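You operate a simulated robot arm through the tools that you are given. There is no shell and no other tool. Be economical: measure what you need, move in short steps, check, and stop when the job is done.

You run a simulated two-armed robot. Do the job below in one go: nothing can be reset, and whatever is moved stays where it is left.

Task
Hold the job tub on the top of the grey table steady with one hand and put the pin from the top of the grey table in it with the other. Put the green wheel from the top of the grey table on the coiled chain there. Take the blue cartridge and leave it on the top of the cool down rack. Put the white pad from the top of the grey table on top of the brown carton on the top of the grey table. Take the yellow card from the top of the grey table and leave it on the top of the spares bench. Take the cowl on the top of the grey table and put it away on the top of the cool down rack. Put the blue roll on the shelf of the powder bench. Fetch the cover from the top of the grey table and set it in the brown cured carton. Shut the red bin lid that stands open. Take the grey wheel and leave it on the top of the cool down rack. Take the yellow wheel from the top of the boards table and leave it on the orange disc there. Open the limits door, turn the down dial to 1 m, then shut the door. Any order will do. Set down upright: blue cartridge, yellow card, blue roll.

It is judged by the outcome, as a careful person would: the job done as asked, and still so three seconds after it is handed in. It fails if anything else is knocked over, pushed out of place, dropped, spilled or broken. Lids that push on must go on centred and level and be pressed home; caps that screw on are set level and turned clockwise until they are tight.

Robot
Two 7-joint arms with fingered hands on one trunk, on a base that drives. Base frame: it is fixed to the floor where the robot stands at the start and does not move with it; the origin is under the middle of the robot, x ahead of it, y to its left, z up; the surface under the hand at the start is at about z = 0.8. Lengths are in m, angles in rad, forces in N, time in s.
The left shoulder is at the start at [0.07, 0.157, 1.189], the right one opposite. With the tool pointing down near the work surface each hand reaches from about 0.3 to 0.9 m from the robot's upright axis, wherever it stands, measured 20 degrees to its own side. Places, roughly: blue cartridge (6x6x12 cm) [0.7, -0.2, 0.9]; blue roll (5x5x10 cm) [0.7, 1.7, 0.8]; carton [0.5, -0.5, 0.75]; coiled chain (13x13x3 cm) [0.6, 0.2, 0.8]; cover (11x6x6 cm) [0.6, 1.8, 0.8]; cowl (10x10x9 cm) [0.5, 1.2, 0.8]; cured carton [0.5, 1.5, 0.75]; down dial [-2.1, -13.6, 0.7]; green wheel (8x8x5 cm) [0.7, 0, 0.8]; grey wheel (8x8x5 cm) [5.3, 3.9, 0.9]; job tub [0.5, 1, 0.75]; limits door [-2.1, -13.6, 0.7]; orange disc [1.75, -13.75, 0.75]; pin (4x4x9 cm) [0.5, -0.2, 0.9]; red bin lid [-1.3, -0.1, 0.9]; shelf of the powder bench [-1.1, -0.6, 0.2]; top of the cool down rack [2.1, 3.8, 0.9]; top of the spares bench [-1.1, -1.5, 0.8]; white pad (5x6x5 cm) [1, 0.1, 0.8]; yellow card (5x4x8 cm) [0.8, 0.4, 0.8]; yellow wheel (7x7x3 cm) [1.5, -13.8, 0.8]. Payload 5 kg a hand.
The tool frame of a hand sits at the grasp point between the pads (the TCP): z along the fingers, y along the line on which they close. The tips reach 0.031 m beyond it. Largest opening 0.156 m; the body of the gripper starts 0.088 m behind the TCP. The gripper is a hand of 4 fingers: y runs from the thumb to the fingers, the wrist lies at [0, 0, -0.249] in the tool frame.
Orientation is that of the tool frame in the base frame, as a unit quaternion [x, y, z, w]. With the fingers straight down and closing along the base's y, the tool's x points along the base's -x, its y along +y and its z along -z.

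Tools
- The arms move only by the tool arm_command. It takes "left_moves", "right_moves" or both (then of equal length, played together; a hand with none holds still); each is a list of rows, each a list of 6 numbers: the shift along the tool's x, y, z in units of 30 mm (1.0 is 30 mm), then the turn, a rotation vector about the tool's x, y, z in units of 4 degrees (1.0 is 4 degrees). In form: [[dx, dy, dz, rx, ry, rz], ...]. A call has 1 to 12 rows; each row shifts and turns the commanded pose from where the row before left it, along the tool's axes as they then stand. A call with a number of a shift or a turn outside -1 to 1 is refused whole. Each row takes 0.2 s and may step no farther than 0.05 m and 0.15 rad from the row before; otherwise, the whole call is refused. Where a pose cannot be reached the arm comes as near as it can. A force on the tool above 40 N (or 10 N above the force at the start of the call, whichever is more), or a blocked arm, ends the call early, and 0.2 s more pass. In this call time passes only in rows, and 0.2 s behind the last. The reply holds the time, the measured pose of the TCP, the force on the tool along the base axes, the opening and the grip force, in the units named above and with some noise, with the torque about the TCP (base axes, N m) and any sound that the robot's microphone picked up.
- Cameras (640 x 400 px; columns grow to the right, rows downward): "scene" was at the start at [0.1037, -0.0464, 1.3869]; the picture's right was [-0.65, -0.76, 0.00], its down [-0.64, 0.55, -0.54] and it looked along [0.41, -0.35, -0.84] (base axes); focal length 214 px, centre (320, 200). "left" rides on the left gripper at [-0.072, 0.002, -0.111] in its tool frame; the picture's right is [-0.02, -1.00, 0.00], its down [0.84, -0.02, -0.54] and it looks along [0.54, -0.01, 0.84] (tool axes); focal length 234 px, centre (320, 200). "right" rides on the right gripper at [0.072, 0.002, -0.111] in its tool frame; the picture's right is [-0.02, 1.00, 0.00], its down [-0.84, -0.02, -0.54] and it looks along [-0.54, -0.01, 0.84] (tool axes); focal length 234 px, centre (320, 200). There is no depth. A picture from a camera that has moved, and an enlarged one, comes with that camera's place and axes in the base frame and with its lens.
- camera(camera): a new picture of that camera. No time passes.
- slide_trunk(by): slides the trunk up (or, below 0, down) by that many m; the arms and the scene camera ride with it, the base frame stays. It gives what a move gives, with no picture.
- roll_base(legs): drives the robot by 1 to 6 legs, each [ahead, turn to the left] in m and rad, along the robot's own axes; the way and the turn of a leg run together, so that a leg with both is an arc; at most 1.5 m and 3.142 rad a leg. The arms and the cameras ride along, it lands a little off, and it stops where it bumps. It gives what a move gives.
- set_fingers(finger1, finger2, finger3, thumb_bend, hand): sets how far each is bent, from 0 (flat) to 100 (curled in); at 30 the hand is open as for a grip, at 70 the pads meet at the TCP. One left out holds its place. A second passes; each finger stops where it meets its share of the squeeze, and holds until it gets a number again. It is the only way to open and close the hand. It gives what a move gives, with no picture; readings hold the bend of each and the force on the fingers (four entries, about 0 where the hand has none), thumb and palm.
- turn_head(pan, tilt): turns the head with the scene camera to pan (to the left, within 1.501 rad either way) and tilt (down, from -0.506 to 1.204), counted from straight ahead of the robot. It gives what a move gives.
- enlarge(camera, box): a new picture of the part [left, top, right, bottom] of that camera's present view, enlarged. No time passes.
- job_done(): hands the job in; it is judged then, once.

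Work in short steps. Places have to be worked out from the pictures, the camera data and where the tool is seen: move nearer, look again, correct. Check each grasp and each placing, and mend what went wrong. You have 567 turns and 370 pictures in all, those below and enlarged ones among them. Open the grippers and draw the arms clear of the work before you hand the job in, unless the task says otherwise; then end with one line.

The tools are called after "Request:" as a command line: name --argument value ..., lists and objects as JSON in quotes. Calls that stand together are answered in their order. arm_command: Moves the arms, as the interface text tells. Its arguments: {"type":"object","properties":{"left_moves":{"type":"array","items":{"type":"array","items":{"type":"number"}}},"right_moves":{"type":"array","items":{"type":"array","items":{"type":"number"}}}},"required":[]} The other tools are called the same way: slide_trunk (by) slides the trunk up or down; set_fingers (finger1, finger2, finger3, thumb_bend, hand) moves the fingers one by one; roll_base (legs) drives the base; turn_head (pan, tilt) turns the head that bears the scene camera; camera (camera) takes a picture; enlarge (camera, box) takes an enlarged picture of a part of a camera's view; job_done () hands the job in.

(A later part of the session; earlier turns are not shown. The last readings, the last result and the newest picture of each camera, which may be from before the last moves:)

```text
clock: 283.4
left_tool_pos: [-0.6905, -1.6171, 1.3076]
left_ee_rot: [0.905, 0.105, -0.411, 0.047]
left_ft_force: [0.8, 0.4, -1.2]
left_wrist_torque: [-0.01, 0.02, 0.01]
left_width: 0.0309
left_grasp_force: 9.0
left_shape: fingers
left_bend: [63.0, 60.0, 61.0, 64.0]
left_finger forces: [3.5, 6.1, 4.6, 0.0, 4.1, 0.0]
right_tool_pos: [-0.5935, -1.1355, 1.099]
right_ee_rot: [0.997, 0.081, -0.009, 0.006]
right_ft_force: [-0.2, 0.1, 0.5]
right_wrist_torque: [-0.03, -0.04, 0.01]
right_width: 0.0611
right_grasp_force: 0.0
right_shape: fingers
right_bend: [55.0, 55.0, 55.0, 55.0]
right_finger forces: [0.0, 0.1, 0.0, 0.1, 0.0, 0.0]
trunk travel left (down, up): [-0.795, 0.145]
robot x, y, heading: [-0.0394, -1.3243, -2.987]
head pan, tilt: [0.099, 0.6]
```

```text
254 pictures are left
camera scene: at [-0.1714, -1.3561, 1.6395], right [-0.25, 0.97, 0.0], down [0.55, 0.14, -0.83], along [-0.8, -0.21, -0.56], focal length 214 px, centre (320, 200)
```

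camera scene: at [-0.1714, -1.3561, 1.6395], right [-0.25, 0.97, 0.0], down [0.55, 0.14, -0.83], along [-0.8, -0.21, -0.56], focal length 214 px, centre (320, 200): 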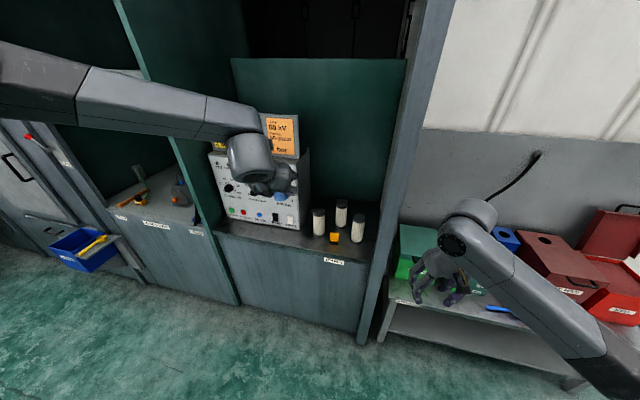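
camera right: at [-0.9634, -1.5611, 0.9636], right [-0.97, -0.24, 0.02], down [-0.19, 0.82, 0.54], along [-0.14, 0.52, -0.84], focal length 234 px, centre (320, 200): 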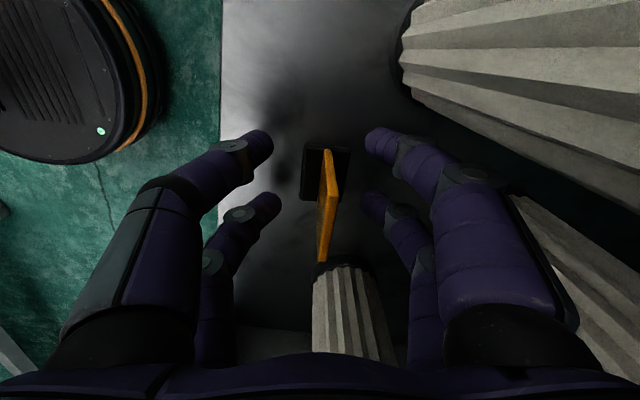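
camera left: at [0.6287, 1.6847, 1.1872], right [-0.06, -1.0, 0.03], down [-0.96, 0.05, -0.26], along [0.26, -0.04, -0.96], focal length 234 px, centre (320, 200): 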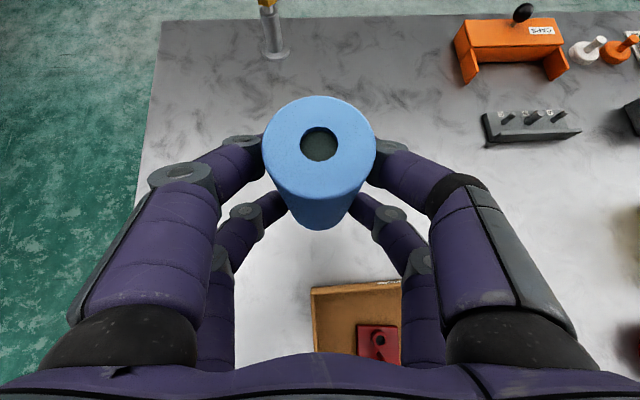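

I tuck the right hand a bit further, then reposition in front of the powder bench by reversing along the aisle.

Request:
arm_command --right_moves '[[0.6, -0.8, 0, 0, 0, 0], [0.6, -0.8, 0, 0, 0, 0], [0.6, -0.8, 0, 0, 0, 0], [0.6, -0.8, 0, 0, 0, 0], [0.6, -0.8, 0, 0, 0, 0], [0.6, -0.8, 0, 0, 0, 0], [0.6, -0.8, 0, 0, 0, 0], [0.6, -0.8, 0, 0, 0, 0]]'

Request:
roll_base --legs '[[0.09, 0], [0, 1.42], [-0.93, 0], [0, -1.57]]'

Request:
turn_head --pan 0.1 --tilt 0.8

Request:
camera --camera "scene"

```text
clock: 285.2
left_tool_pos: [-0.6922, -1.6184, 1.3073]
left_ee_rot: [0.905, 0.105, -0.41, 0.048]
left_ft_force: [0.1, 0.9, -0.7]
left_wrist_torque: [-0.03, -0.01, 0.03]
left_width: 0.0306
left_grasp_force: 8.8
left_shape: fingers
left_bend: [63.0, 60.0, 61.0, 64.0]
left_finger forces: [3.4, 6.1, 4.5, 0.0, 4.1, 0.0]
right_tool_pos: [-0.4819, -0.9233, 1.0945]
right_ee_rot: [0.997, 0.08, -0.008, 0.006]
right_ft_force: [0.1, -0.1, -0.7]
right_wrist_torque: [0.01, 0.03, 0.02]
right_width: 0.0611
right_grasp_force: 0.0
right_shape: fingers
right_bend: [55.0, 55.0, 55.0, 55.0]
right_finger forces: [0.0, 0.0, 0.0, 0.0, 0.0, 0.0]
trunk travel left (down, up): [-0.795, 0.145]
robot x, y, heading: [-0.039, -1.3293, -2.99]
head pan, tilt: [0.099, 0.6]
```

```text
clock: 298.1
left_tool_pos: [-0.8202, -0.6161, 1.3072]
left_ee_rot: [0.91, 0.043, -0.412, 0.018]
left_ft_force: [-0.3, -0.6, -1.6]
left_wrist_torque: [-0.01, -0.04, -0.02]
left_width: 0.0307
left_grasp_force: 9.5
left_shape: fingers
left_bend: [62.0, 60.0, 61.0, 64.0]
left_finger forces: [4.2, 5.8, 4.2, 0.0, 4.7, 0.0]
right_tool_pos: [-0.5202, 0.0441, 1.0948]
right_ee_rot: [1.0, 0.014, -0.009, 0.005]
right_ft_force: [-0.3, 0.5, -0.5]
right_wrist_torque: [0.01, -0.01, 0.0]
right_width: 0.0609
right_grasp_force: 0.1
right_shape: fingers
right_bend: [55.0, 55.0, 55.0, 55.0]
right_finger forces: [0.1, 0.0, 0.1, 0.0, 0.1, 0.0]
trunk travel left (down, up): [-0.795, 0.145]
robot x, y, heading: [-0.1344, -0.4134, -3.127]
head pan, tilt: [0.099, 0.6]
```

```text
clock: 298.8
left_tool_pos: [-0.8197, -0.6147, 1.3063]
left_ee_rot: [0.91, 0.043, -0.412, 0.019]
left_ft_force: [0.4, 0.1, -1.2]
left_wrist_torque: [0.0, -0.02, 0.01]
left_width: 0.0307
left_grasp_force: 9.7
left_shape: fingers
left_bend: [62.0, 60.0, 61.0, 64.0]
left_finger forces: [4.3, 5.8, 4.0, 0.1, 4.7, 0.1]
right_tool_pos: [-0.52, 0.0442, 1.0937]
right_ee_rot: [1.0, 0.012, -0.009, 0.004]
right_ft_force: [0.7, 0.2, 0.0]
right_wrist_torque: [-0.01, 0.01, 0.04]
right_width: 0.0614
right_grasp_force: 0.1
right_shape: fingers
right_bend: [55.0, 55.0, 55.0, 55.0]
right_finger forces: [0.1, 0.0, 0.0, 0.0, 0.0, 0.0]
trunk travel left (down, up): [-0.795, 0.145]
robot x, y, heading: [-0.1312, -0.4134, -3.128]
head pan, tilt: [0.099, 0.799]
```

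```text
253 pictures are left
camera scene: at [-0.2627, -0.4252, 1.6225], right [-0.12, 0.99, 0.0], down [0.71, 0.08, -0.7], along [-0.69, -0.08, -0.72], focal length 214 px, centre (320, 200)
```

scene: 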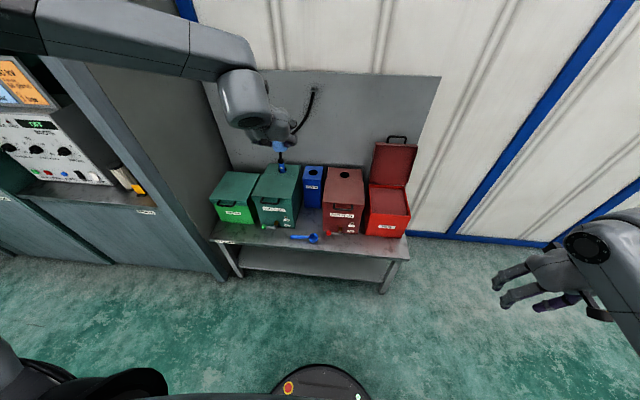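

Clear view: the shelf spans y≈-1.05…-0.07 with its front edge near x=-0.87. To get low without hitting the bench top, I turn to face along the aisle, lower the trunk there, then swing back under the bench. First I bring the right hand inward a bit.

Request:
arm_command --right_moves '[[0, 0.9, 0, 0, 0, 0], [0, 0.9, 0, 0, 0, 0], [0, 0.9, 0, 0, 0, 0], [0, 0.9, 0, 0, 0, 0], [0, 0.5, 0, 0, 0, 0]]'

Request:
roll_base --legs '[[0, 1.5]]'

Request:
turn_head --pan -0.9 --tilt 0.8

Request:
camera --camera "scene"

```text
clock: 300.0
left_tool_pos: [-0.8197, -0.6177, 1.3053]
left_ee_rot: [0.91, 0.044, -0.411, 0.019]
left_ft_force: [0.6, -0.1, -0.7]
left_wrist_torque: [-0.02, 0.0, 0.01]
left_width: 0.0309
left_grasp_force: 9.4
left_shape: fingers
left_bend: [62.0, 60.0, 61.0, 64.0]
left_finger forces: [4.2, 5.8, 4.1, 0.1, 4.6, 0.0]
right_tool_pos: [-0.5242, -0.0119, 1.0959]
right_ee_rot: [1.0, 0.013, -0.008, 0.004]
right_ft_force: [-0.2, -0.3, 0.6]
right_wrist_torque: [-0.01, -0.05, -0.01]
right_width: 0.0611
right_grasp_force: 0.1
right_shape: fingers
right_bend: [55.0, 55.0, 55.0, 55.0]
right_finger forces: [0.1, 0.0, 0.0, 0.1, 0.0, 0.0]
right hand out of reach, approached as far as the arm can: row 2, 3, 4, 5
trunk travel left (down, up): [-0.795, 0.145]
robot x, y, heading: [-0.1374, -0.4144, -3.126]
head pan, tilt: [0.099, 0.799]
```

```text
clock: 304.1
left_tool_pos: [0.0202, -1.1134, 1.3071]
left_ee_rot: [0.636, 0.652, -0.289, 0.295]
left_ft_force: [0.0, -0.5, -1.3]
left_wrist_torque: [0.05, 0.0, 0.0]
left_width: 0.0311
left_grasp_force: 9.3
left_shape: fingers
left_bend: [62.0, 60.0, 61.0, 64.0]
left_finger forces: [4.4, 5.7, 3.7, 0.1, 4.8, 0.1]
right_tool_pos: [-0.5605, -0.7761, 1.0966]
right_ee_rot: [0.721, 0.692, -0.003, 0.009]
right_ft_force: [0.0, 0.2, 0.6]
right_wrist_torque: [-0.01, 0.02, 0.01]
right_width: 0.061
right_grasp_force: 0.0
right_shape: fingers
right_bend: [55.0, 55.0, 55.0, 55.0]
right_finger forces: [0.0, 0.0, 0.0, 0.1, 0.1, 0.0]
trunk travel left (down, up): [-0.795, 0.145]
robot x, y, heading: [-0.1335, -0.4117, -1.619]
head pan, tilt: [0.099, 0.799]
```

```text
clock: 305.3
left_tool_pos: [0.0207, -1.112, 1.306]
left_ee_rot: [0.636, 0.652, -0.288, 0.295]
left_ft_force: [0.5, -0.9, -0.7]
left_wrist_torque: [0.01, 0.04, 0.02]
left_width: 0.0309
left_grasp_force: 9.4
left_shape: fingers
left_bend: [62.0, 60.0, 61.0, 64.0]
left_finger forces: [4.4, 5.7, 3.8, 0.1, 4.7, 0.0]
right_tool_pos: [-0.5603, -0.7752, 1.0948]
right_ee_rot: [0.722, 0.692, -0.002, 0.01]
right_ft_force: [0.2, -0.1, -0.6]
right_wrist_torque: [-0.02, -0.02, -0.02]
right_width: 0.0615
right_grasp_force: 0.3
right_shape: fingers
right_bend: [55.0, 55.0, 55.0, 55.0]
right_finger forces: [0.0, 0.0, 0.0, 0.0, 0.0, 0.0]
trunk travel left (down, up): [-0.795, 0.145]
robot x, y, heading: [-0.1295, -0.4172, -1.624]
head pan, tilt: [-0.901, 0.799]
```

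```text
252 pictures are left
camera scene: at [-0.2006, -0.5125, 1.6224], right [-0.58, 0.81, 0.0], down [0.58, 0.42, -0.7], along [-0.57, -0.4, -0.72], focal length 214 px, centre (320, 200)
```

scene: 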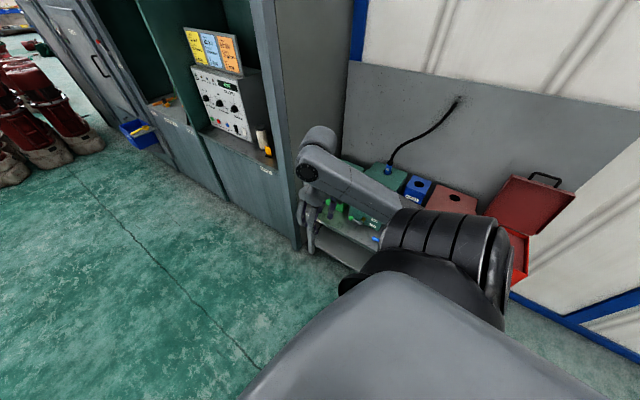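

I lower the trunk in steps here, watching for contact.

Request:
slide_trunk --by -0.4

Request:
camera --camera "scene"

```text
clock: 309.2
left_tool_pos: [0.0212, -1.1126, 0.9066]
left_ee_rot: [0.636, 0.652, -0.289, 0.295]
left_ft_force: [-0.5, 0.1, -0.8]
left_wrist_torque: [0.01, -0.02, 0.03]
left_width: 0.0312
left_grasp_force: 9.0
left_shape: fingers
left_bend: [62.0, 60.0, 61.0, 64.0]
left_finger forces: [4.4, 5.7, 3.8, 0.1, 4.8, 0.0]
right_tool_pos: [-0.561, -0.7746, 0.6961]
right_ee_rot: [0.722, 0.692, -0.002, 0.01]
right_ft_force: [-0.5, -0.4, 0.0]
right_wrist_torque: [0.02, -0.03, -0.02]
right_width: 0.0611
right_grasp_force: 0.1
right_shape: fingers
right_bend: [55.0, 55.0, 55.0, 55.0]
right_finger forces: [0.1, 0.1, 0.0, 0.1, 0.0, 0.0]
trunk travel left (down, up): [-0.395, 0.545]
robot x, y, heading: [-0.1353, -0.4129, -1.623]
head pan, tilt: [-0.901, 0.799]
```

```text
251 pictures are left
camera scene: at [-0.2006, -0.5123, 1.2225], right [-0.58, 0.81, 0.0], down [0.58, 0.42, -0.7], along [-0.57, -0.4, -0.72], focal length 214 px, centre (320, 200)
```

scene: 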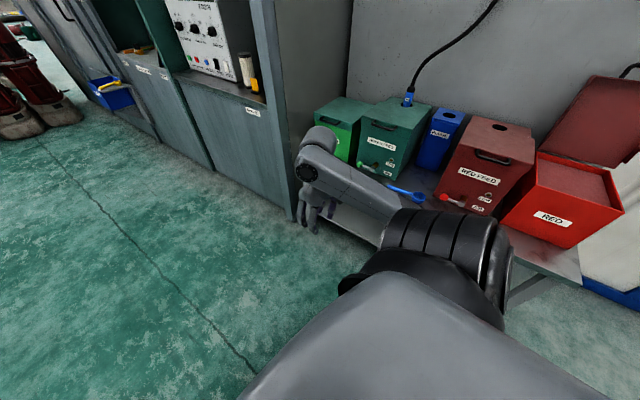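

Elbow is clear of the bench. I lower further.

Request:
slide_trunk --by -0.35

Request:
camera --camera "left"

```text
clock: 312.6
left_tool_pos: [0.0207, -1.1122, 0.5566]
left_ee_rot: [0.636, 0.653, -0.288, 0.295]
left_ft_force: [0.5, 0.1, -1.5]
left_wrist_torque: [0.04, -0.02, -0.01]
left_width: 0.0313
left_grasp_force: 9.1
left_shape: fingers
left_bend: [62.0, 60.0, 61.0, 64.0]
left_finger forces: [4.4, 5.6, 3.8, 0.1, 4.8, 0.1]
right_tool_pos: [-0.561, -0.7762, 0.3468]
right_ee_rot: [0.721, 0.692, -0.002, 0.01]
right_ft_force: [-0.1, 0.7, -0.2]
right_wrist_torque: [0.0, -0.02, -0.01]
right_width: 0.0611
right_grasp_force: 0.1
right_shape: fingers
right_bend: [55.0, 55.0, 55.0, 55.0]
right_finger forces: [0.0, 0.0, 0.0, 0.0, 0.1, 0.1]
trunk travel left (down, up): [-0.045, 0.895]
robot x, y, heading: [-0.1346, -0.4181, -1.622]
head pan, tilt: [-0.901, 0.799]
```

```text
250 pictures are left
camera left: at [0.0219, -1.0771, 0.6848], right [-1.0, -0.04, 0.02], down [-0.05, 0.96, -0.27], along [-0.01, -0.27, -0.96], focal length 234 px, centre (320, 200)
```

left: 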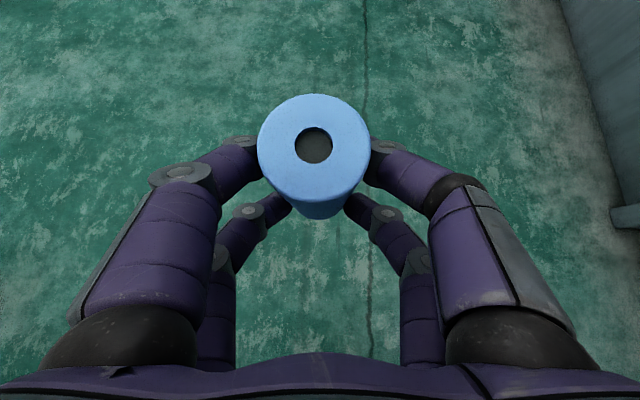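

The roll is still gripped. I lower the left hand to z≈0.40 and swing back to face the shelf.

Request:
arm_command --left_moves '[[1, 0, 0.88, 0, 0, 0], [1, 0, 0.88, 0, 0, 0], [1, 0, 0.88, 0, 0, 0], [0.9, 0, 0.8, 0, 0, 0]]'

Request:
roll_base --legs '[[0, -0.8]]'

Request:
turn_head --pan -0.3 --tilt 0.7

Request:
camera --camera "scene"

```text
clock: 313.6
left_tool_pos: [0.0212, -1.1129, 0.4]
left_ee_rot: [0.635, 0.652, -0.289, 0.296]
left_ft_force: [-0.3, 0.0, -0.4]
left_wrist_torque: [0.02, 0.0, -0.01]
left_width: 0.0315
left_grasp_force: 9.6
left_shape: fingers
left_bend: [62.0, 60.0, 61.0, 64.0]
left_finger forces: [4.4, 5.7, 3.7, 0.1, 4.9, 0.0]
right_tool_pos: [-0.561, -0.7746, 0.3454]
right_ee_rot: [0.722, 0.692, -0.002, 0.01]
right_ft_force: [-0.1, -0.9, -0.8]
right_wrist_torque: [0.0, -0.01, 0.01]
right_width: 0.0613
right_grasp_force: 0.1
right_shape: fingers
right_bend: [55.0, 55.0, 55.0, 55.0]
right_finger forces: [0.0, 0.0, 0.0, 0.0, 0.1, 0.1]
trunk travel left (down, up): [-0.045, 0.895]
robot x, y, heading: [-0.1367, -0.4141, -1.619]
head pan, tilt: [-0.901, 0.799]
```

```text
clock: 316.1
left_tool_pos: [-0.5232, -1.0135, 0.4011]
left_ee_rot: [0.838, 0.356, -0.38, 0.161]
left_ft_force: [-0.4, -0.5, -0.8]
left_wrist_torque: [0.02, 0.0, 0.0]
left_width: 0.0313
left_grasp_force: 9.0
left_shape: fingers
left_bend: [62.0, 60.0, 61.0, 64.0]
left_finger forces: [4.4, 5.6, 3.7, 0.1, 4.9, 0.0]
right_tool_pos: [-0.6899, -0.3627, 0.3459]
right_ee_rot: [0.933, 0.361, -0.005, 0.008]
right_ft_force: [0.3, -0.4, -0.9]
right_wrist_torque: [0.01, -0.01, 0.0]
right_width: 0.0609
right_grasp_force: 0.1
right_shape: fingers
right_bend: [55.0, 55.0, 55.0, 55.0]
right_finger forces: [0.1, 0.0, 0.0, 0.0, 0.1, 0.0]
trunk travel left (down, up): [-0.045, 0.895]
robot x, y, heading: [-0.1333, -0.4149, -2.418]
head pan, tilt: [-0.901, 0.799]
```

```text
clock: 317.1
left_tool_pos: [-0.5221, -1.0145, 0.4006]
left_ee_rot: [0.838, 0.356, -0.38, 0.161]
left_ft_force: [0.3, 0.0, -0.8]
left_wrist_torque: [-0.01, -0.05, 0.01]
left_width: 0.0314
left_grasp_force: 9.3
left_shape: fingers
left_bend: [62.0, 60.0, 61.0, 64.0]
left_finger forces: [4.4, 5.5, 3.6, 0.0, 4.9, 0.1]
right_tool_pos: [-0.6918, -0.3618, 0.3452]
right_ee_rot: [0.933, 0.36, -0.006, 0.008]
right_ft_force: [-1.3, -0.1, 0.2]
right_wrist_torque: [-0.02, 0.02, 0.0]
right_width: 0.0611
right_grasp_force: 0.1
right_shape: fingers
right_bend: [55.0, 55.0, 55.0, 55.0]
right_finger forces: [0.0, 0.0, 0.0, 0.0, 0.1, 0.0]
trunk travel left (down, up): [-0.045, 0.895]
robot x, y, heading: [-0.1282, -0.4158, -2.416]
head pan, tilt: [-0.3, 0.7]
```

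```text
249 pictures are left
camera scene: at [-0.2472, -0.4838, 0.8807], right [-0.41, 0.91, 0.0], down [0.59, 0.27, -0.76], along [-0.7, -0.32, -0.64], focal length 214 px, centre (320, 200)
```

scene: 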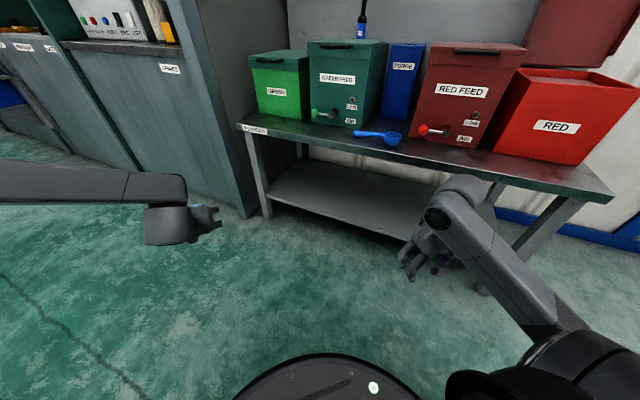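

From here the bench geometry is clearer: its top is only ~0.54 m high, and the shelf gap is about 0.3 m. The roll fits if I set it ~7 cm in from the front. I finish the turn and look with the hand camera.

Request:
roll_base --legs '[[0, -0.7]]'

Request:
camera --camera "left"

Request:
turn_head --pan 0.2 --tilt 0.7

Request:
camera --camera "scene"

```text
clock: 319.3
left_tool_pos: [-0.8177, -0.6222, 0.4]
left_ee_rot: [0.91, 0.047, -0.412, 0.021]
left_ft_force: [0.9, 1.0, -0.6]
left_wrist_torque: [0.04, -0.02, 0.0]
left_width: 0.0315
left_grasp_force: 9.1
left_shape: fingers
left_bend: [62.0, 60.0, 61.0, 64.0]
left_finger forces: [4.3, 5.3, 3.5, 0.1, 4.9, 0.0]
right_tool_pos: [-0.527, -0.0156, 0.3465]
right_ee_rot: [1.0, 0.017, -0.008, 0.006]
right_ft_force: [0.5, 0.1, 1.2]
right_wrist_torque: [0.01, 0.01, 0.03]
right_width: 0.0611
right_grasp_force: 0.0
right_shape: fingers
right_bend: [55.0, 55.0, 55.0, 55.0]
right_finger forces: [0.1, 0.0, 0.0, 0.0, 0.0, 0.1]
trunk travel left (down, up): [-0.045, 0.895]
robot x, y, heading: [-0.1312, -0.4146, -3.115]
head pan, tilt: [-0.3, 0.7]
```

```text
248 pictures are left
camera left: at [-0.7824, -0.6203, 0.5282], right [-0.12, 0.99, 0.02], down [0.96, 0.12, -0.27], along [-0.27, -0.01, -0.96], focal length 234 px, centre (320, 200)
```

left: 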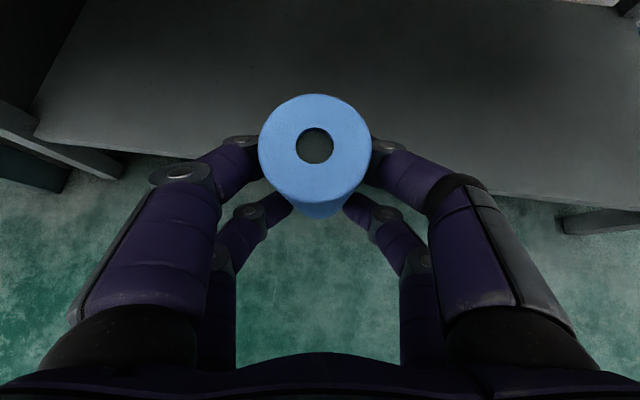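

```text
clock: 320.3
left_tool_pos: [-0.8181, -0.6225, 0.4]
left_ee_rot: [0.91, 0.048, -0.412, 0.021]
left_ft_force: [0.7, 0.5, -1.7]
left_wrist_torque: [0.02, 0.0, 0.01]
left_width: 0.0313
left_grasp_force: 9.4
left_shape: fingers
left_bend: [62.0, 60.0, 61.0, 64.0]
left_finger forces: [4.4, 5.2, 3.4, 0.1, 5.0, 0.0]
right_tool_pos: [-0.5265, -0.0159, 0.3451]
right_ee_rot: [1.0, 0.018, -0.008, 0.005]
right_ft_force: [-0.3, 0.3, -0.4]
right_wrist_torque: [0.02, -0.04, 0.02]
right_width: 0.0611
right_grasp_force: 0.2
right_shape: fingers
right_bend: [55.0, 55.0, 55.0, 55.0]
right_finger forces: [0.0, 0.0, 0.1, 0.0, 0.0, 0.0]
trunk travel left (down, up): [-0.045, 0.895]
robot x, y, heading: [-0.132, -0.4132, -3.114]
head pan, tilt: [0.201, 0.7]
```

```text
247 pictures are left
camera scene: at [-0.2652, -0.4357, 0.8807], right [-0.22, 0.97, 0.0], down [0.63, 0.14, -0.76], along [-0.75, -0.17, -0.64], focal length 214 px, centre (320, 200)
```

scene: 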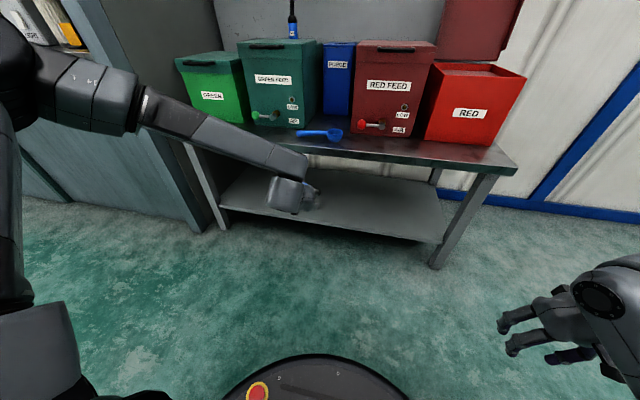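

Shelf surface is at z≈0.16–0.2, front edge x≈-0.93. I lower to z≈0.31 and drive forward 0.18 m.

Request:
arm_command --left_moves '[[0.75, 0, 0.663, 0, 0, 0], [0.75, 0, 0.663, 0, 0, 0], [0.75, 0, 0.663, 0, 0, 0]]'

Request:
roll_base --legs '[[0.18, 0]]'

Request:
camera --camera "left"

Request:
camera --camera "scene"

```text
clock: 321.1
left_tool_pos: [-0.8187, -0.6212, 0.31]
left_ee_rot: [0.909, 0.048, -0.412, 0.022]
left_ft_force: [0.0, 0.2, -0.2]
left_wrist_torque: [0.03, -0.04, 0.02]
left_width: 0.0313
left_grasp_force: 9.0
left_shape: fingers
left_bend: [62.0, 60.0, 61.0, 64.0]
left_finger forces: [4.4, 5.4, 3.4, 0.1, 5.0, 0.0]
right_tool_pos: [-0.527, -0.0161, 0.3462]
right_ee_rot: [1.0, 0.018, -0.008, 0.006]
right_ft_force: [-0.3, 0.8, 0.1]
right_wrist_torque: [0.0, -0.03, -0.01]
right_width: 0.0611
right_grasp_force: 0.1
right_shape: fingers
right_bend: [55.0, 55.0, 55.0, 55.0]
right_finger forces: [0.0, 0.1, 0.1, 0.1, 0.1, 0.0]
trunk travel left (down, up): [-0.045, 0.895]
robot x, y, heading: [-0.1337, -0.4151, -3.117]
head pan, tilt: [0.201, 0.7]
```

```text
clock: 322.6
left_tool_pos: [-0.9981, -0.627, 0.3085]
left_ee_rot: [0.91, 0.047, -0.412, 0.021]
left_ft_force: [0.6, 0.3, -1.4]
left_wrist_torque: [-0.01, -0.02, -0.03]
left_width: 0.0313
left_grasp_force: 9.1
left_shape: fingers
left_bend: [62.0, 60.0, 61.0, 64.0]
left_finger forces: [4.5, 5.3, 3.5, 0.0, 5.0, 0.0]
right_tool_pos: [-0.7083, -0.0217, 0.3467]
right_ee_rot: [1.0, 0.017, -0.008, 0.004]
right_ft_force: [0.2, 0.4, -0.4]
right_wrist_torque: [0.03, 0.0, -0.01]
right_width: 0.0613
right_grasp_force: 0.1
right_shape: fingers
right_bend: [55.0, 55.0, 55.0, 55.0]
right_finger forces: [0.1, 0.0, 0.0, 0.0, 0.0, 0.0]
trunk travel left (down, up): [-0.045, 0.895]
robot x, y, heading: [-0.3119, -0.4196, -3.115]
head pan, tilt: [0.201, 0.7]
```

```text
246 pictures are left
camera left: at [-0.9635, -0.625, 0.4383], right [-0.12, 0.99, 0.02], down [0.96, 0.12, -0.27], along [-0.27, -0.01, -0.96], focal length 234 px, centre (320, 200)
```

left: 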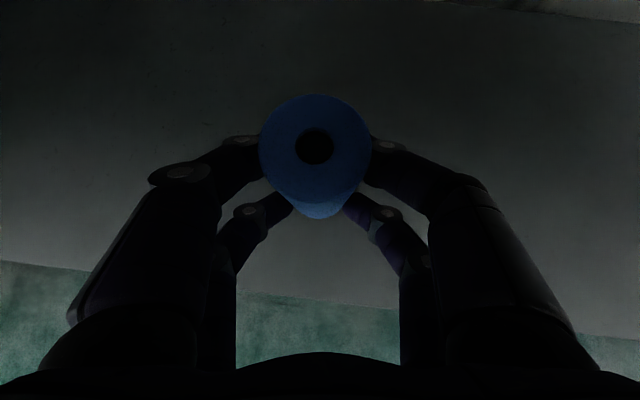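

```text
245 pictures are left
camera scene: at [-0.4459, -0.4405, 0.8807], right [-0.22, 0.97, 0.0], down [0.63, 0.14, -0.76], along [-0.75, -0.17, -0.64], focal length 214 px, centre (320, 200)
```

scene: 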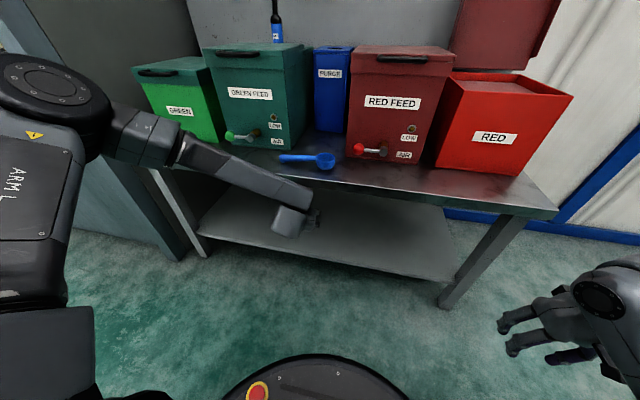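

Roll is over the shelf, ~7 cm in. I lower to near contact and then step down gently.

Request:
arm_command --left_moves '[[0.56, 0, 0.5, 0, 0, 0], [0.56, 0, 0.5, 0, 0, 0]]'

Request:
arm_command --left_moves '[[0.075, 0, 0.066, 0, 0, 0], [0.075, 0, 0.066, 0, 0, 0], [0.075, 0, 0.066, 0, 0, 0]]'

```text
clock: 323.2
left_tool_pos: [-0.9996, -0.6272, 0.2649]
left_ee_rot: [0.91, 0.047, -0.412, 0.021]
left_ft_force: [1.2, -0.3, -2.1]
left_wrist_torque: [-0.01, -0.01, 0.03]
left_width: 0.0314
left_grasp_force: 9.2
left_shape: fingers
left_bend: [62.0, 60.0, 61.0, 64.0]
left_finger forces: [4.4, 5.5, 3.4, 0.0, 5.0, 0.1]
right_tool_pos: [-0.708, -0.02, 0.3456]
right_ee_rot: [1.0, 0.018, -0.007, 0.005]
right_ft_force: [0.5, 0.1, 0.1]
right_wrist_torque: [0.0, 0.0, -0.01]
right_width: 0.061
right_grasp_force: 0.1
right_shape: fingers
right_bend: [55.0, 55.0, 55.0, 55.0]
right_finger forces: [0.0, 0.0, 0.0, 0.0, 0.0, 0.1]
trunk travel left (down, up): [-0.045, 0.895]
robot x, y, heading: [-0.3149, -0.415, -3.114]
head pan, tilt: [0.201, 0.7]
```

```text
clock: 324.0
left_tool_pos: [-0.9981, -0.6301, 0.2633]
left_ee_rot: [0.91, 0.047, -0.411, 0.021]
left_ft_force: [-0.5, 0.4, -0.2]
left_wrist_torque: [0.02, -0.04, -0.02]
left_width: 0.0313
left_grasp_force: 8.8
left_shape: fingers
left_bend: [62.0, 60.0, 61.0, 64.0]
left_finger forces: [4.5, 5.3, 3.5, 0.1, 5.1, 0.0]
left hand out of reach, approached as far as the arm can: row 2
right_tool_pos: [-0.7072, -0.0208, 0.3466]
right_ee_rot: [1.0, 0.018, -0.008, 0.004]
right_ft_force: [-1.3, 0.3, 0.2]
right_wrist_torque: [0.03, 0.0, -0.01]
right_width: 0.0609
right_grasp_force: 0.1
right_shape: fingers
right_bend: [55.0, 55.0, 55.0, 55.0]
right_finger forces: [0.1, 0.0, 0.0, 0.0, 0.0, 0.1]
trunk travel left (down, up): [-0.045, 0.895]
robot x, y, heading: [-0.317, -0.4229, -3.113]
head pan, tilt: [0.201, 0.7]
```

The arm limit is reached; the trunk still has 4.5 cm. I use it in small steps.

Request:
slide_trunk --by -0.01

Request:
slide_trunk --by -0.01

```text
clock: 324.6
left_tool_pos: [-0.9979, -0.6295, 0.2529]
left_ee_rot: [0.91, 0.047, -0.412, 0.021]
left_ft_force: [0.4, 0.2, -1.4]
left_wrist_torque: [-0.02, -0.05, -0.03]
left_width: 0.0311
left_grasp_force: 8.9
left_shape: fingers
left_bend: [62.0, 60.0, 61.0, 64.0]
left_finger forces: [4.4, 5.4, 3.5, 0.0, 5.0, 0.0]
right_tool_pos: [-0.7082, -0.021, 0.3373]
right_ee_rot: [1.0, 0.018, -0.007, 0.004]
right_ft_force: [-0.2, 0.2, -0.3]
right_wrist_torque: [0.02, -0.01, -0.01]
right_width: 0.0611
right_grasp_force: 0.1
right_shape: fingers
right_bend: [55.0, 55.0, 55.0, 55.0]
right_finger forces: [0.0, 0.0, 0.0, 0.0, 0.0, 0.0]
trunk travel left (down, up): [-0.035, 0.905]
robot x, y, heading: [-0.3131, -0.4217, -3.115]
head pan, tilt: [0.201, 0.7]
```

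```text
clock: 325.1
left_tool_pos: [-0.9977, -0.6279, 0.2429]
left_ee_rot: [0.91, 0.048, -0.412, 0.021]
left_ft_force: [-0.4, 0.0, -0.4]
left_wrist_torque: [0.02, -0.02, 0.03]
left_width: 0.0314
left_grasp_force: 9.2
left_shape: fingers
left_bend: [62.0, 60.0, 61.0, 64.0]
left_finger forces: [4.4, 5.3, 3.4, 0.0, 5.0, 0.0]
right_tool_pos: [-0.7066, -0.0206, 0.326]
right_ee_rot: [1.0, 0.017, -0.008, 0.004]
right_ft_force: [-0.4, 0.4, 0.9]
right_wrist_torque: [0.01, -0.01, -0.03]
right_width: 0.061
right_grasp_force: 0.1
right_shape: fingers
right_bend: [55.0, 55.0, 55.0, 55.0]
right_finger forces: [0.1, 0.1, 0.0, 0.1, 0.0, 0.0]
trunk travel left (down, up): [-0.025, 0.915]
robot x, y, heading: [-0.315, -0.4202, -3.115]
head pan, tilt: [0.201, 0.7]
```

Request:
slide_trunk --by -0.006

Request:
camera --camera "left"

Request:
enlarge --camera "scene" --box '[230, 150, 390, 290]'

```text
clock: 325.7
left_tool_pos: [-0.9995, -0.6287, 0.2396]
left_ee_rot: [0.909, 0.048, -0.413, 0.021]
left_ft_force: [-1.6, -0.4, 9.4]
left_wrist_torque: [-0.05, 0.03, 0.01]
left_width: 0.032
left_grasp_force: 12.3
left_shape: fingers
left_bend: [62.0, 60.0, 62.0, 64.0]
left_finger forces: [5.9, 7.3, 5.5, 0.0, 5.7, 0.0]
right_tool_pos: [-0.7078, -0.0199, 0.3202]
right_ee_rot: [1.0, 0.018, -0.01, 0.006]
right_ft_force: [0.2, -0.7, -0.4]
right_wrist_torque: [-0.01, -0.03, 0.03]
right_width: 0.0613
right_grasp_force: 0.0
right_shape: fingers
right_bend: [55.0, 55.0, 55.0, 55.0]
right_finger forces: [0.1, 0.0, 0.0, 0.1, 0.0, 0.0]
trunk travel left (down, up): [-0.019, 0.921]
robot x, y, heading: [-0.3119, -0.4198, -3.121]
head pan, tilt: [0.201, 0.7]
```

```text
244 pictures are left
camera left: at [-0.9629, -0.6276, 0.3678], right [-0.12, 0.99, 0.02], down [0.95, 0.12, -0.27], along [-0.27, -0.01, -0.96], focal length 234 px, centre (320, 200)
```

left: 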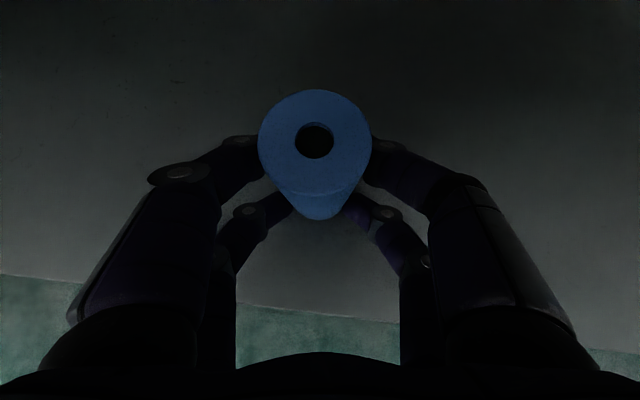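

```text
2.86 times, centred on (310, 220) of scene
camera zoom: at [-0.4452, -0.4403, 0.855], right [-0.23, 0.97, 0.0], down [0.63, 0.14, -0.77], along [-0.75, -0.17, -0.64], focal length 613 px, centre (349, 143)
```

zoom: 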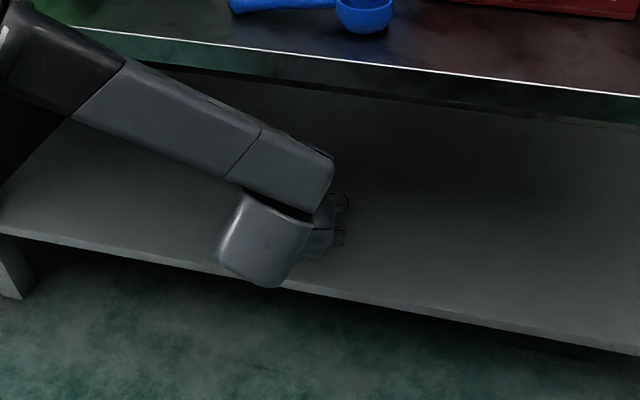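

Contact (9 N). I release gradually.

Request:
set_fingers --hand "left" --finger1 58 --finger2 56 --finger3 56 --thumb_bend 58

Request:
set_fingers --hand "left" --finger1 47 --finger2 47 --finger3 47 --thumb_bend 47

Request:
camera --camera "left"

```text
clock: 326.7
left_tool_pos: [-0.9983, -0.629, 0.2375]
left_ee_rot: [0.909, 0.048, -0.413, 0.021]
left_ft_force: [-0.3, 0.2, -0.4]
left_wrist_torque: [-0.03, 0.02, -0.03]
left_width: 0.0525
left_grasp_force: 0.1
left_shape: fingers
left_bend: [57.0, 56.0, 56.0, 57.0]
left_finger forces: [0.0, 0.0, 0.0, 0.0, 0.0, 0.0]
right_tool_pos: [-0.7082, -0.02, 0.3211]
right_ee_rot: [1.0, 0.019, -0.008, 0.004]
right_ft_force: [-0.5, 0.1, 0.0]
right_wrist_torque: [-0.03, 0.0, 0.0]
right_width: 0.0611
right_grasp_force: 0.1
right_shape: fingers
right_bend: [55.0, 55.0, 55.0, 55.0]
right_finger forces: [0.1, 0.0, 0.0, 0.0, 0.0, 0.0]
trunk travel left (down, up): [-0.019, 0.921]
robot x, y, heading: [-0.3147, -0.4179, -3.115]
head pan, tilt: [0.201, 0.7]
```

```text
clock: 327.7
left_tool_pos: [-0.9978, -0.6288, 0.2369]
left_ee_rot: [0.91, 0.047, -0.412, 0.021]
left_ft_force: [-0.1, -0.1, -0.1]
left_wrist_torque: [-0.01, -0.01, -0.05]
left_width: 0.0925
left_grasp_force: 0.0
left_shape: fingers
left_bend: [47.0, 47.0, 47.0, 47.0]
left_finger forces: [0.1, 0.0, 0.1, 0.0, 0.0, 0.0]
right_tool_pos: [-0.7075, -0.0205, 0.3196]
right_ee_rot: [1.0, 0.017, -0.008, 0.004]
right_ft_force: [-0.2, -0.5, 0.0]
right_wrist_torque: [0.0, 0.01, 0.0]
right_width: 0.0613
right_grasp_force: 0.0
right_shape: fingers
right_bend: [55.0, 55.0, 55.0, 55.0]
right_finger forces: [0.1, 0.0, 0.0, 0.1, 0.0, 0.0]
trunk travel left (down, up): [-0.019, 0.921]
robot x, y, heading: [-0.3189, -0.4184, -3.115]
head pan, tilt: [0.201, 0.7]
```

```text
242 pictures are left
camera left: at [-0.9623, -0.6278, 0.3657], right [-0.12, 0.99, 0.02], down [0.96, 0.12, -0.27], along [-0.27, -0.01, -0.96], focal length 234 px, centre (320, 200)
```

left: 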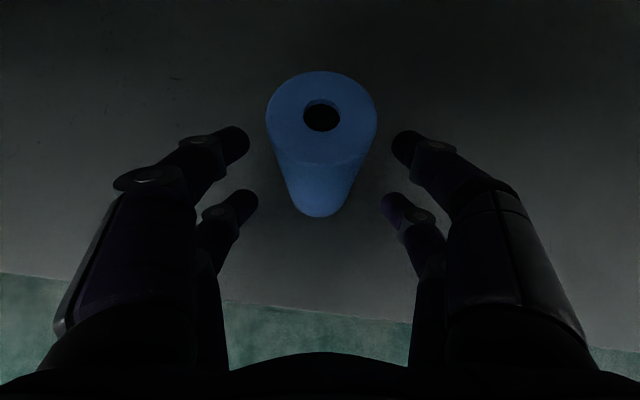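

The roll stands upright on the shelf. I drive straight back and confirm.

Request:
roll_base --legs '[[-0.2, 0]]'

Request:
enlarge --camera "scene" --box '[200, 130, 460, 290]'

Request:
camera --camera "left"

```text
clock: 329.3
left_tool_pos: [-0.7979, -0.6244, 0.2374]
left_ee_rot: [0.909, 0.047, -0.413, 0.02]
left_ft_force: [0.6, 0.3, -0.3]
left_wrist_torque: [-0.01, 0.01, 0.0]
left_width: 0.0925
left_grasp_force: 0.0
left_shape: fingers
left_bend: [47.0, 47.0, 47.0, 47.0]
left_finger forces: [0.0, 0.0, 0.0, 0.0, 0.0, 0.0]
right_tool_pos: [-0.5079, -0.0155, 0.3201]
right_ee_rot: [1.0, 0.018, -0.008, 0.006]
right_ft_force: [-0.7, 0.2, 0.7]
right_wrist_torque: [-0.02, 0.05, 0.04]
right_width: 0.0611
right_grasp_force: 0.0
right_shape: fingers
right_bend: [55.0, 55.0, 55.0, 55.0]
right_finger forces: [0.0, 0.0, 0.1, 0.1, 0.1, 0.0]
trunk travel left (down, up): [-0.019, 0.921]
robot x, y, heading: [-0.113, -0.4139, -3.117]
head pan, tilt: [0.201, 0.7]
```

```text
2.46 times, centred on (330, 210) of scene
camera zoom: at [-0.2459, -0.4353, 0.8547], right [-0.23, 0.97, 0.0], down [0.63, 0.14, -0.76], along [-0.75, -0.17, -0.64], focal length 528 px, centre (295, 175)
```

zoom: 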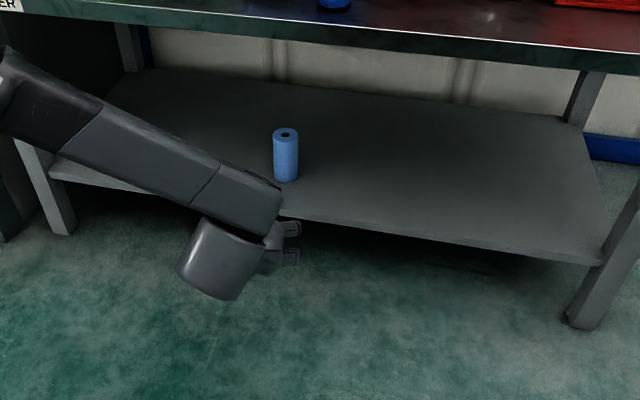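

```text
240 pictures are left
camera left: at [-0.7622, -0.6227, 0.3656], right [-0.12, 0.99, 0.02], down [0.96, 0.12, -0.27], along [-0.27, -0.01, -0.96], focal length 234 px, centre (320, 200)
```

left: 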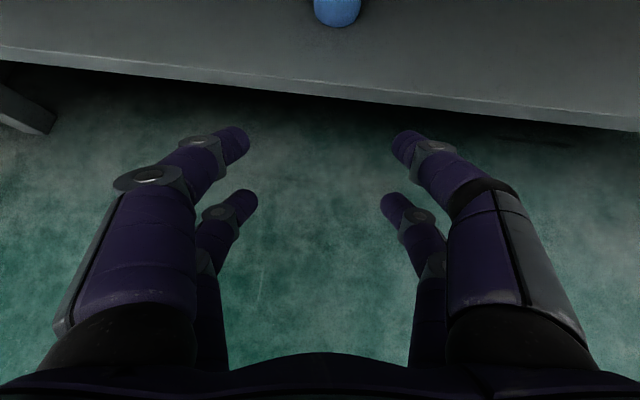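

Roll is upright on the shelf. Next the red bin lid: I back off slightly, raise the trunk and view the bin closely.

Request:
roll_base --legs '[[-0.07, 0]]'

Request:
slide_trunk --by 0.7

Request:
arm_command --left_moves '[[-0.75, 0, -0.663, 0, 0, 0], [-0.75, 0, -0.663, 0, 0, 0], [-0.75, 0, -0.663, 0, 0, 0], [-0.75, 0, -0.663, 0, 0, 0], [-0.75, 0, -0.663, 0, 0, 0], [-0.75, 0, -0.663, 0, 0, 0], [-0.75, 0, -0.663, 0, 0, 0]]'

Request:
turn_head --pan -0.3 --tilt 0.6

Request:
camera --camera "scene"

```text
clock: 330.3
left_tool_pos: [-0.7273, -0.6226, 0.2377]
left_ee_rot: [0.91, 0.048, -0.411, 0.022]
left_ft_force: [0.0, -0.4, 0.2]
left_wrist_torque: [0.0, 0.0, -0.03]
left_width: 0.0922
left_grasp_force: 0.1
left_shape: fingers
left_bend: [47.0, 47.0, 47.0, 47.0]
left_finger forces: [0.0, 0.1, 0.0, 0.0, 0.0, 0.0]
right_tool_pos: [-0.4376, -0.0141, 0.3187]
right_ee_rot: [1.0, 0.018, -0.008, 0.005]
right_ft_force: [0.2, -0.6, 0.3]
right_wrist_torque: [-0.03, 0.02, 0.0]
right_width: 0.061
right_grasp_force: 0.0
right_shape: fingers
right_bend: [55.0, 55.0, 55.0, 55.0]
right_finger forces: [0.0, 0.0, 0.1, 0.1, 0.1, 0.0]
trunk travel left (down, up): [-0.019, 0.921]
robot x, y, heading: [-0.0454, -0.4134, -3.117]
head pan, tilt: [0.201, 0.7]
```

```text
refused: 0.7 is not a number from -0.4 to 0.4
```

```text
clock: 331.9
left_tool_pos: [-0.7275, -0.6246, 0.4467]
left_ee_rot: [0.91, 0.047, -0.412, 0.02]
left_ft_force: [-0.3, 0.1, -1.2]
left_wrist_torque: [0.01, 0.03, -0.01]
left_width: 0.0922
left_grasp_force: 0.0
left_shape: fingers
left_bend: [47.0, 47.0, 47.0, 47.0]
left_finger forces: [0.0, 0.0, 0.1, 0.0, 0.0, 0.0]
right_tool_pos: [-0.437, -0.014, 0.3199]
right_ee_rot: [1.0, 0.018, -0.008, 0.005]
right_ft_force: [0.6, 0.1, 0.2]
right_wrist_torque: [-0.01, -0.01, -0.01]
right_width: 0.0611
right_grasp_force: 0.1
right_shape: fingers
right_bend: [55.0, 55.0, 55.0, 55.0]
right_finger forces: [0.0, 0.0, 0.1, 0.0, 0.0, 0.0]
trunk travel left (down, up): [-0.019, 0.921]
robot x, y, heading: [-0.044, -0.4086, -3.12]
head pan, tilt: [0.201, 0.7]
```

```text
clock: 332.8
left_tool_pos: [-0.7271, -0.6239, 0.4463]
left_ee_rot: [0.91, 0.048, -0.412, 0.021]
left_ft_force: [-0.4, -0.4, 0.4]
left_wrist_torque: [0.02, 0.04, -0.01]
left_width: 0.0924
left_grasp_force: 0.0
left_shape: fingers
left_bend: [47.0, 47.0, 47.0, 47.0]
left_finger forces: [0.0, 0.0, 0.1, 0.1, 0.0, 0.0]
right_tool_pos: [-0.4385, -0.013, 0.3208]
right_ee_rot: [1.0, 0.018, -0.008, 0.004]
right_ft_force: [0.0, -0.2, -1.0]
right_wrist_torque: [0.01, -0.02, -0.03]
right_width: 0.0611
right_grasp_force: 0.1
right_shape: fingers
right_bend: [55.0, 55.0, 55.0, 55.0]
right_finger forces: [0.1, 0.0, 0.0, 0.0, 0.1, 0.0]
trunk travel left (down, up): [-0.019, 0.921]
robot x, y, heading: [-0.0454, -0.412, -3.112]
head pan, tilt: [-0.3, 0.6]
```

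```text
239 pictures are left
camera scene: at [-0.1778, -0.3905, 0.8633], right [0.27, 0.96, 0.0], down [0.54, -0.15, -0.82], along [-0.79, 0.22, -0.57], focal length 214 px, centre (320, 200)
```

scene: 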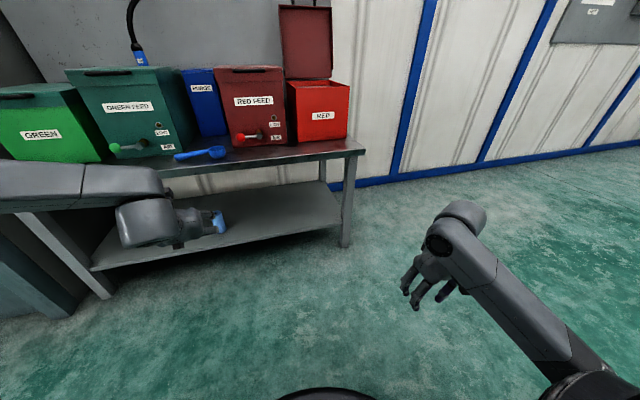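

I raise the trunk in two steps and take views from two heights.

Request:
slide_trunk --by 0.4

Request:
enlarge --camera "scene" --box '[220, 60, 400, 200]'

Request:
slide_trunk --by 0.35

Request:
enlarge --camera "scene" --box '[220, 100, 400, 240]'

```text
clock: 336.7
left_tool_pos: [-0.7272, -0.6231, 0.8471]
left_ee_rot: [0.91, 0.049, -0.411, 0.022]
left_ft_force: [0.3, -0.9, -0.7]
left_wrist_torque: [0.03, -0.01, 0.01]
left_width: 0.0922
left_grasp_force: 0.0
left_shape: fingers
left_bend: [47.0, 47.0, 47.0, 47.0]
left_finger forces: [0.0, 0.0, 0.1, 0.0, 0.0, 0.0]
right_tool_pos: [-0.4394, -0.0133, 0.7206]
right_ee_rot: [1.0, 0.018, -0.007, 0.004]
right_ft_force: [0.2, -0.1, -0.2]
right_wrist_torque: [0.02, 0.0, 0.02]
right_width: 0.061
right_grasp_force: 0.0
right_shape: fingers
right_bend: [55.0, 55.0, 55.0, 55.0]
right_finger forces: [0.1, 0.1, 0.0, 0.1, 0.1, 0.1]
trunk travel left (down, up): [-0.419, 0.521]
robot x, y, heading: [-0.0469, -0.4088, -3.113]
head pan, tilt: [-0.3, 0.6]
```

```text
2.86 times, centred on (310, 130) of scene
camera zoom: at [-0.178, -0.3904, 1.2633], right [0.27, 0.96, 0.0], down [0.54, -0.15, -0.82], along [-0.79, 0.22, -0.57], focal length 613 px, centre (349, 400)
```

zoom: 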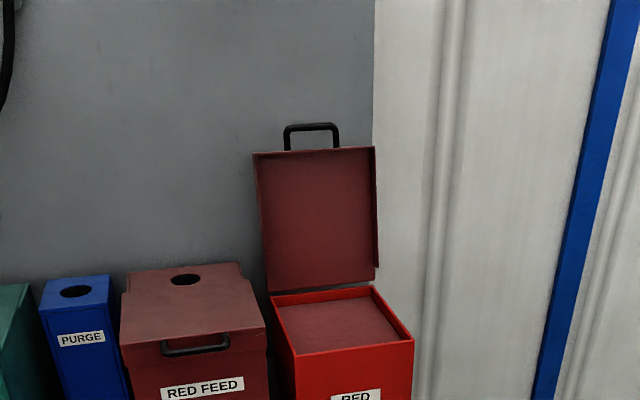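

```text
clock: 340.1
left_tool_pos: [-0.7272, -0.6242, 1.196]
left_ee_rot: [0.91, 0.048, -0.412, 0.021]
left_ft_force: [0.3, 0.1, -0.1]
left_wrist_torque: [0.02, 0.0, -0.03]
left_width: 0.0924
left_grasp_force: 0.0
left_shape: fingers
left_bend: [47.0, 47.0, 47.0, 47.0]
left_finger forces: [0.0, 0.1, 0.0, 0.1, 0.0, 0.0]
right_tool_pos: [-0.4386, -0.0141, 1.0708]
right_ee_rot: [1.0, 0.019, -0.008, 0.005]
right_ft_force: [0.0, -0.3, 1.1]
right_wrist_torque: [0.0, 0.0, 0.02]
right_width: 0.061
right_grasp_force: 0.0
right_shape: fingers
right_bend: [55.0, 55.0, 55.0, 55.0]
right_finger forces: [0.0, 0.0, 0.0, 0.0, 0.0, 0.0]
trunk travel left (down, up): [-0.769, 0.171]
robot x, y, heading: [-0.0452, -0.4128, -3.112]
head pan, tilt: [-0.3, 0.6]
```

```text
2.86 times, centred on (310, 170) of scene
camera zoom: at [-0.178, -0.3904, 1.6133], right [0.27, 0.96, 0.0], down [0.54, -0.15, -0.82], along [-0.79, 0.22, -0.57], focal length 613 px, centre (349, 286)
```

zoom: 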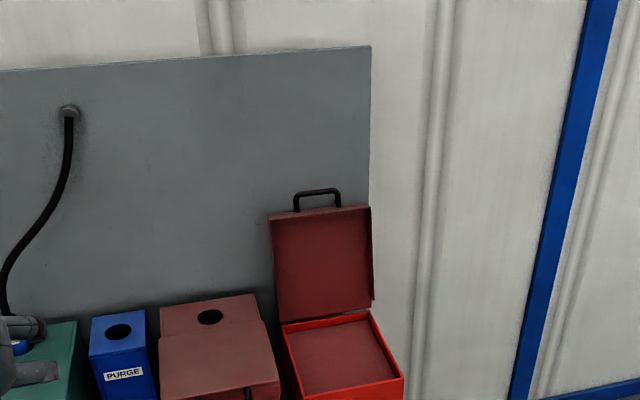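

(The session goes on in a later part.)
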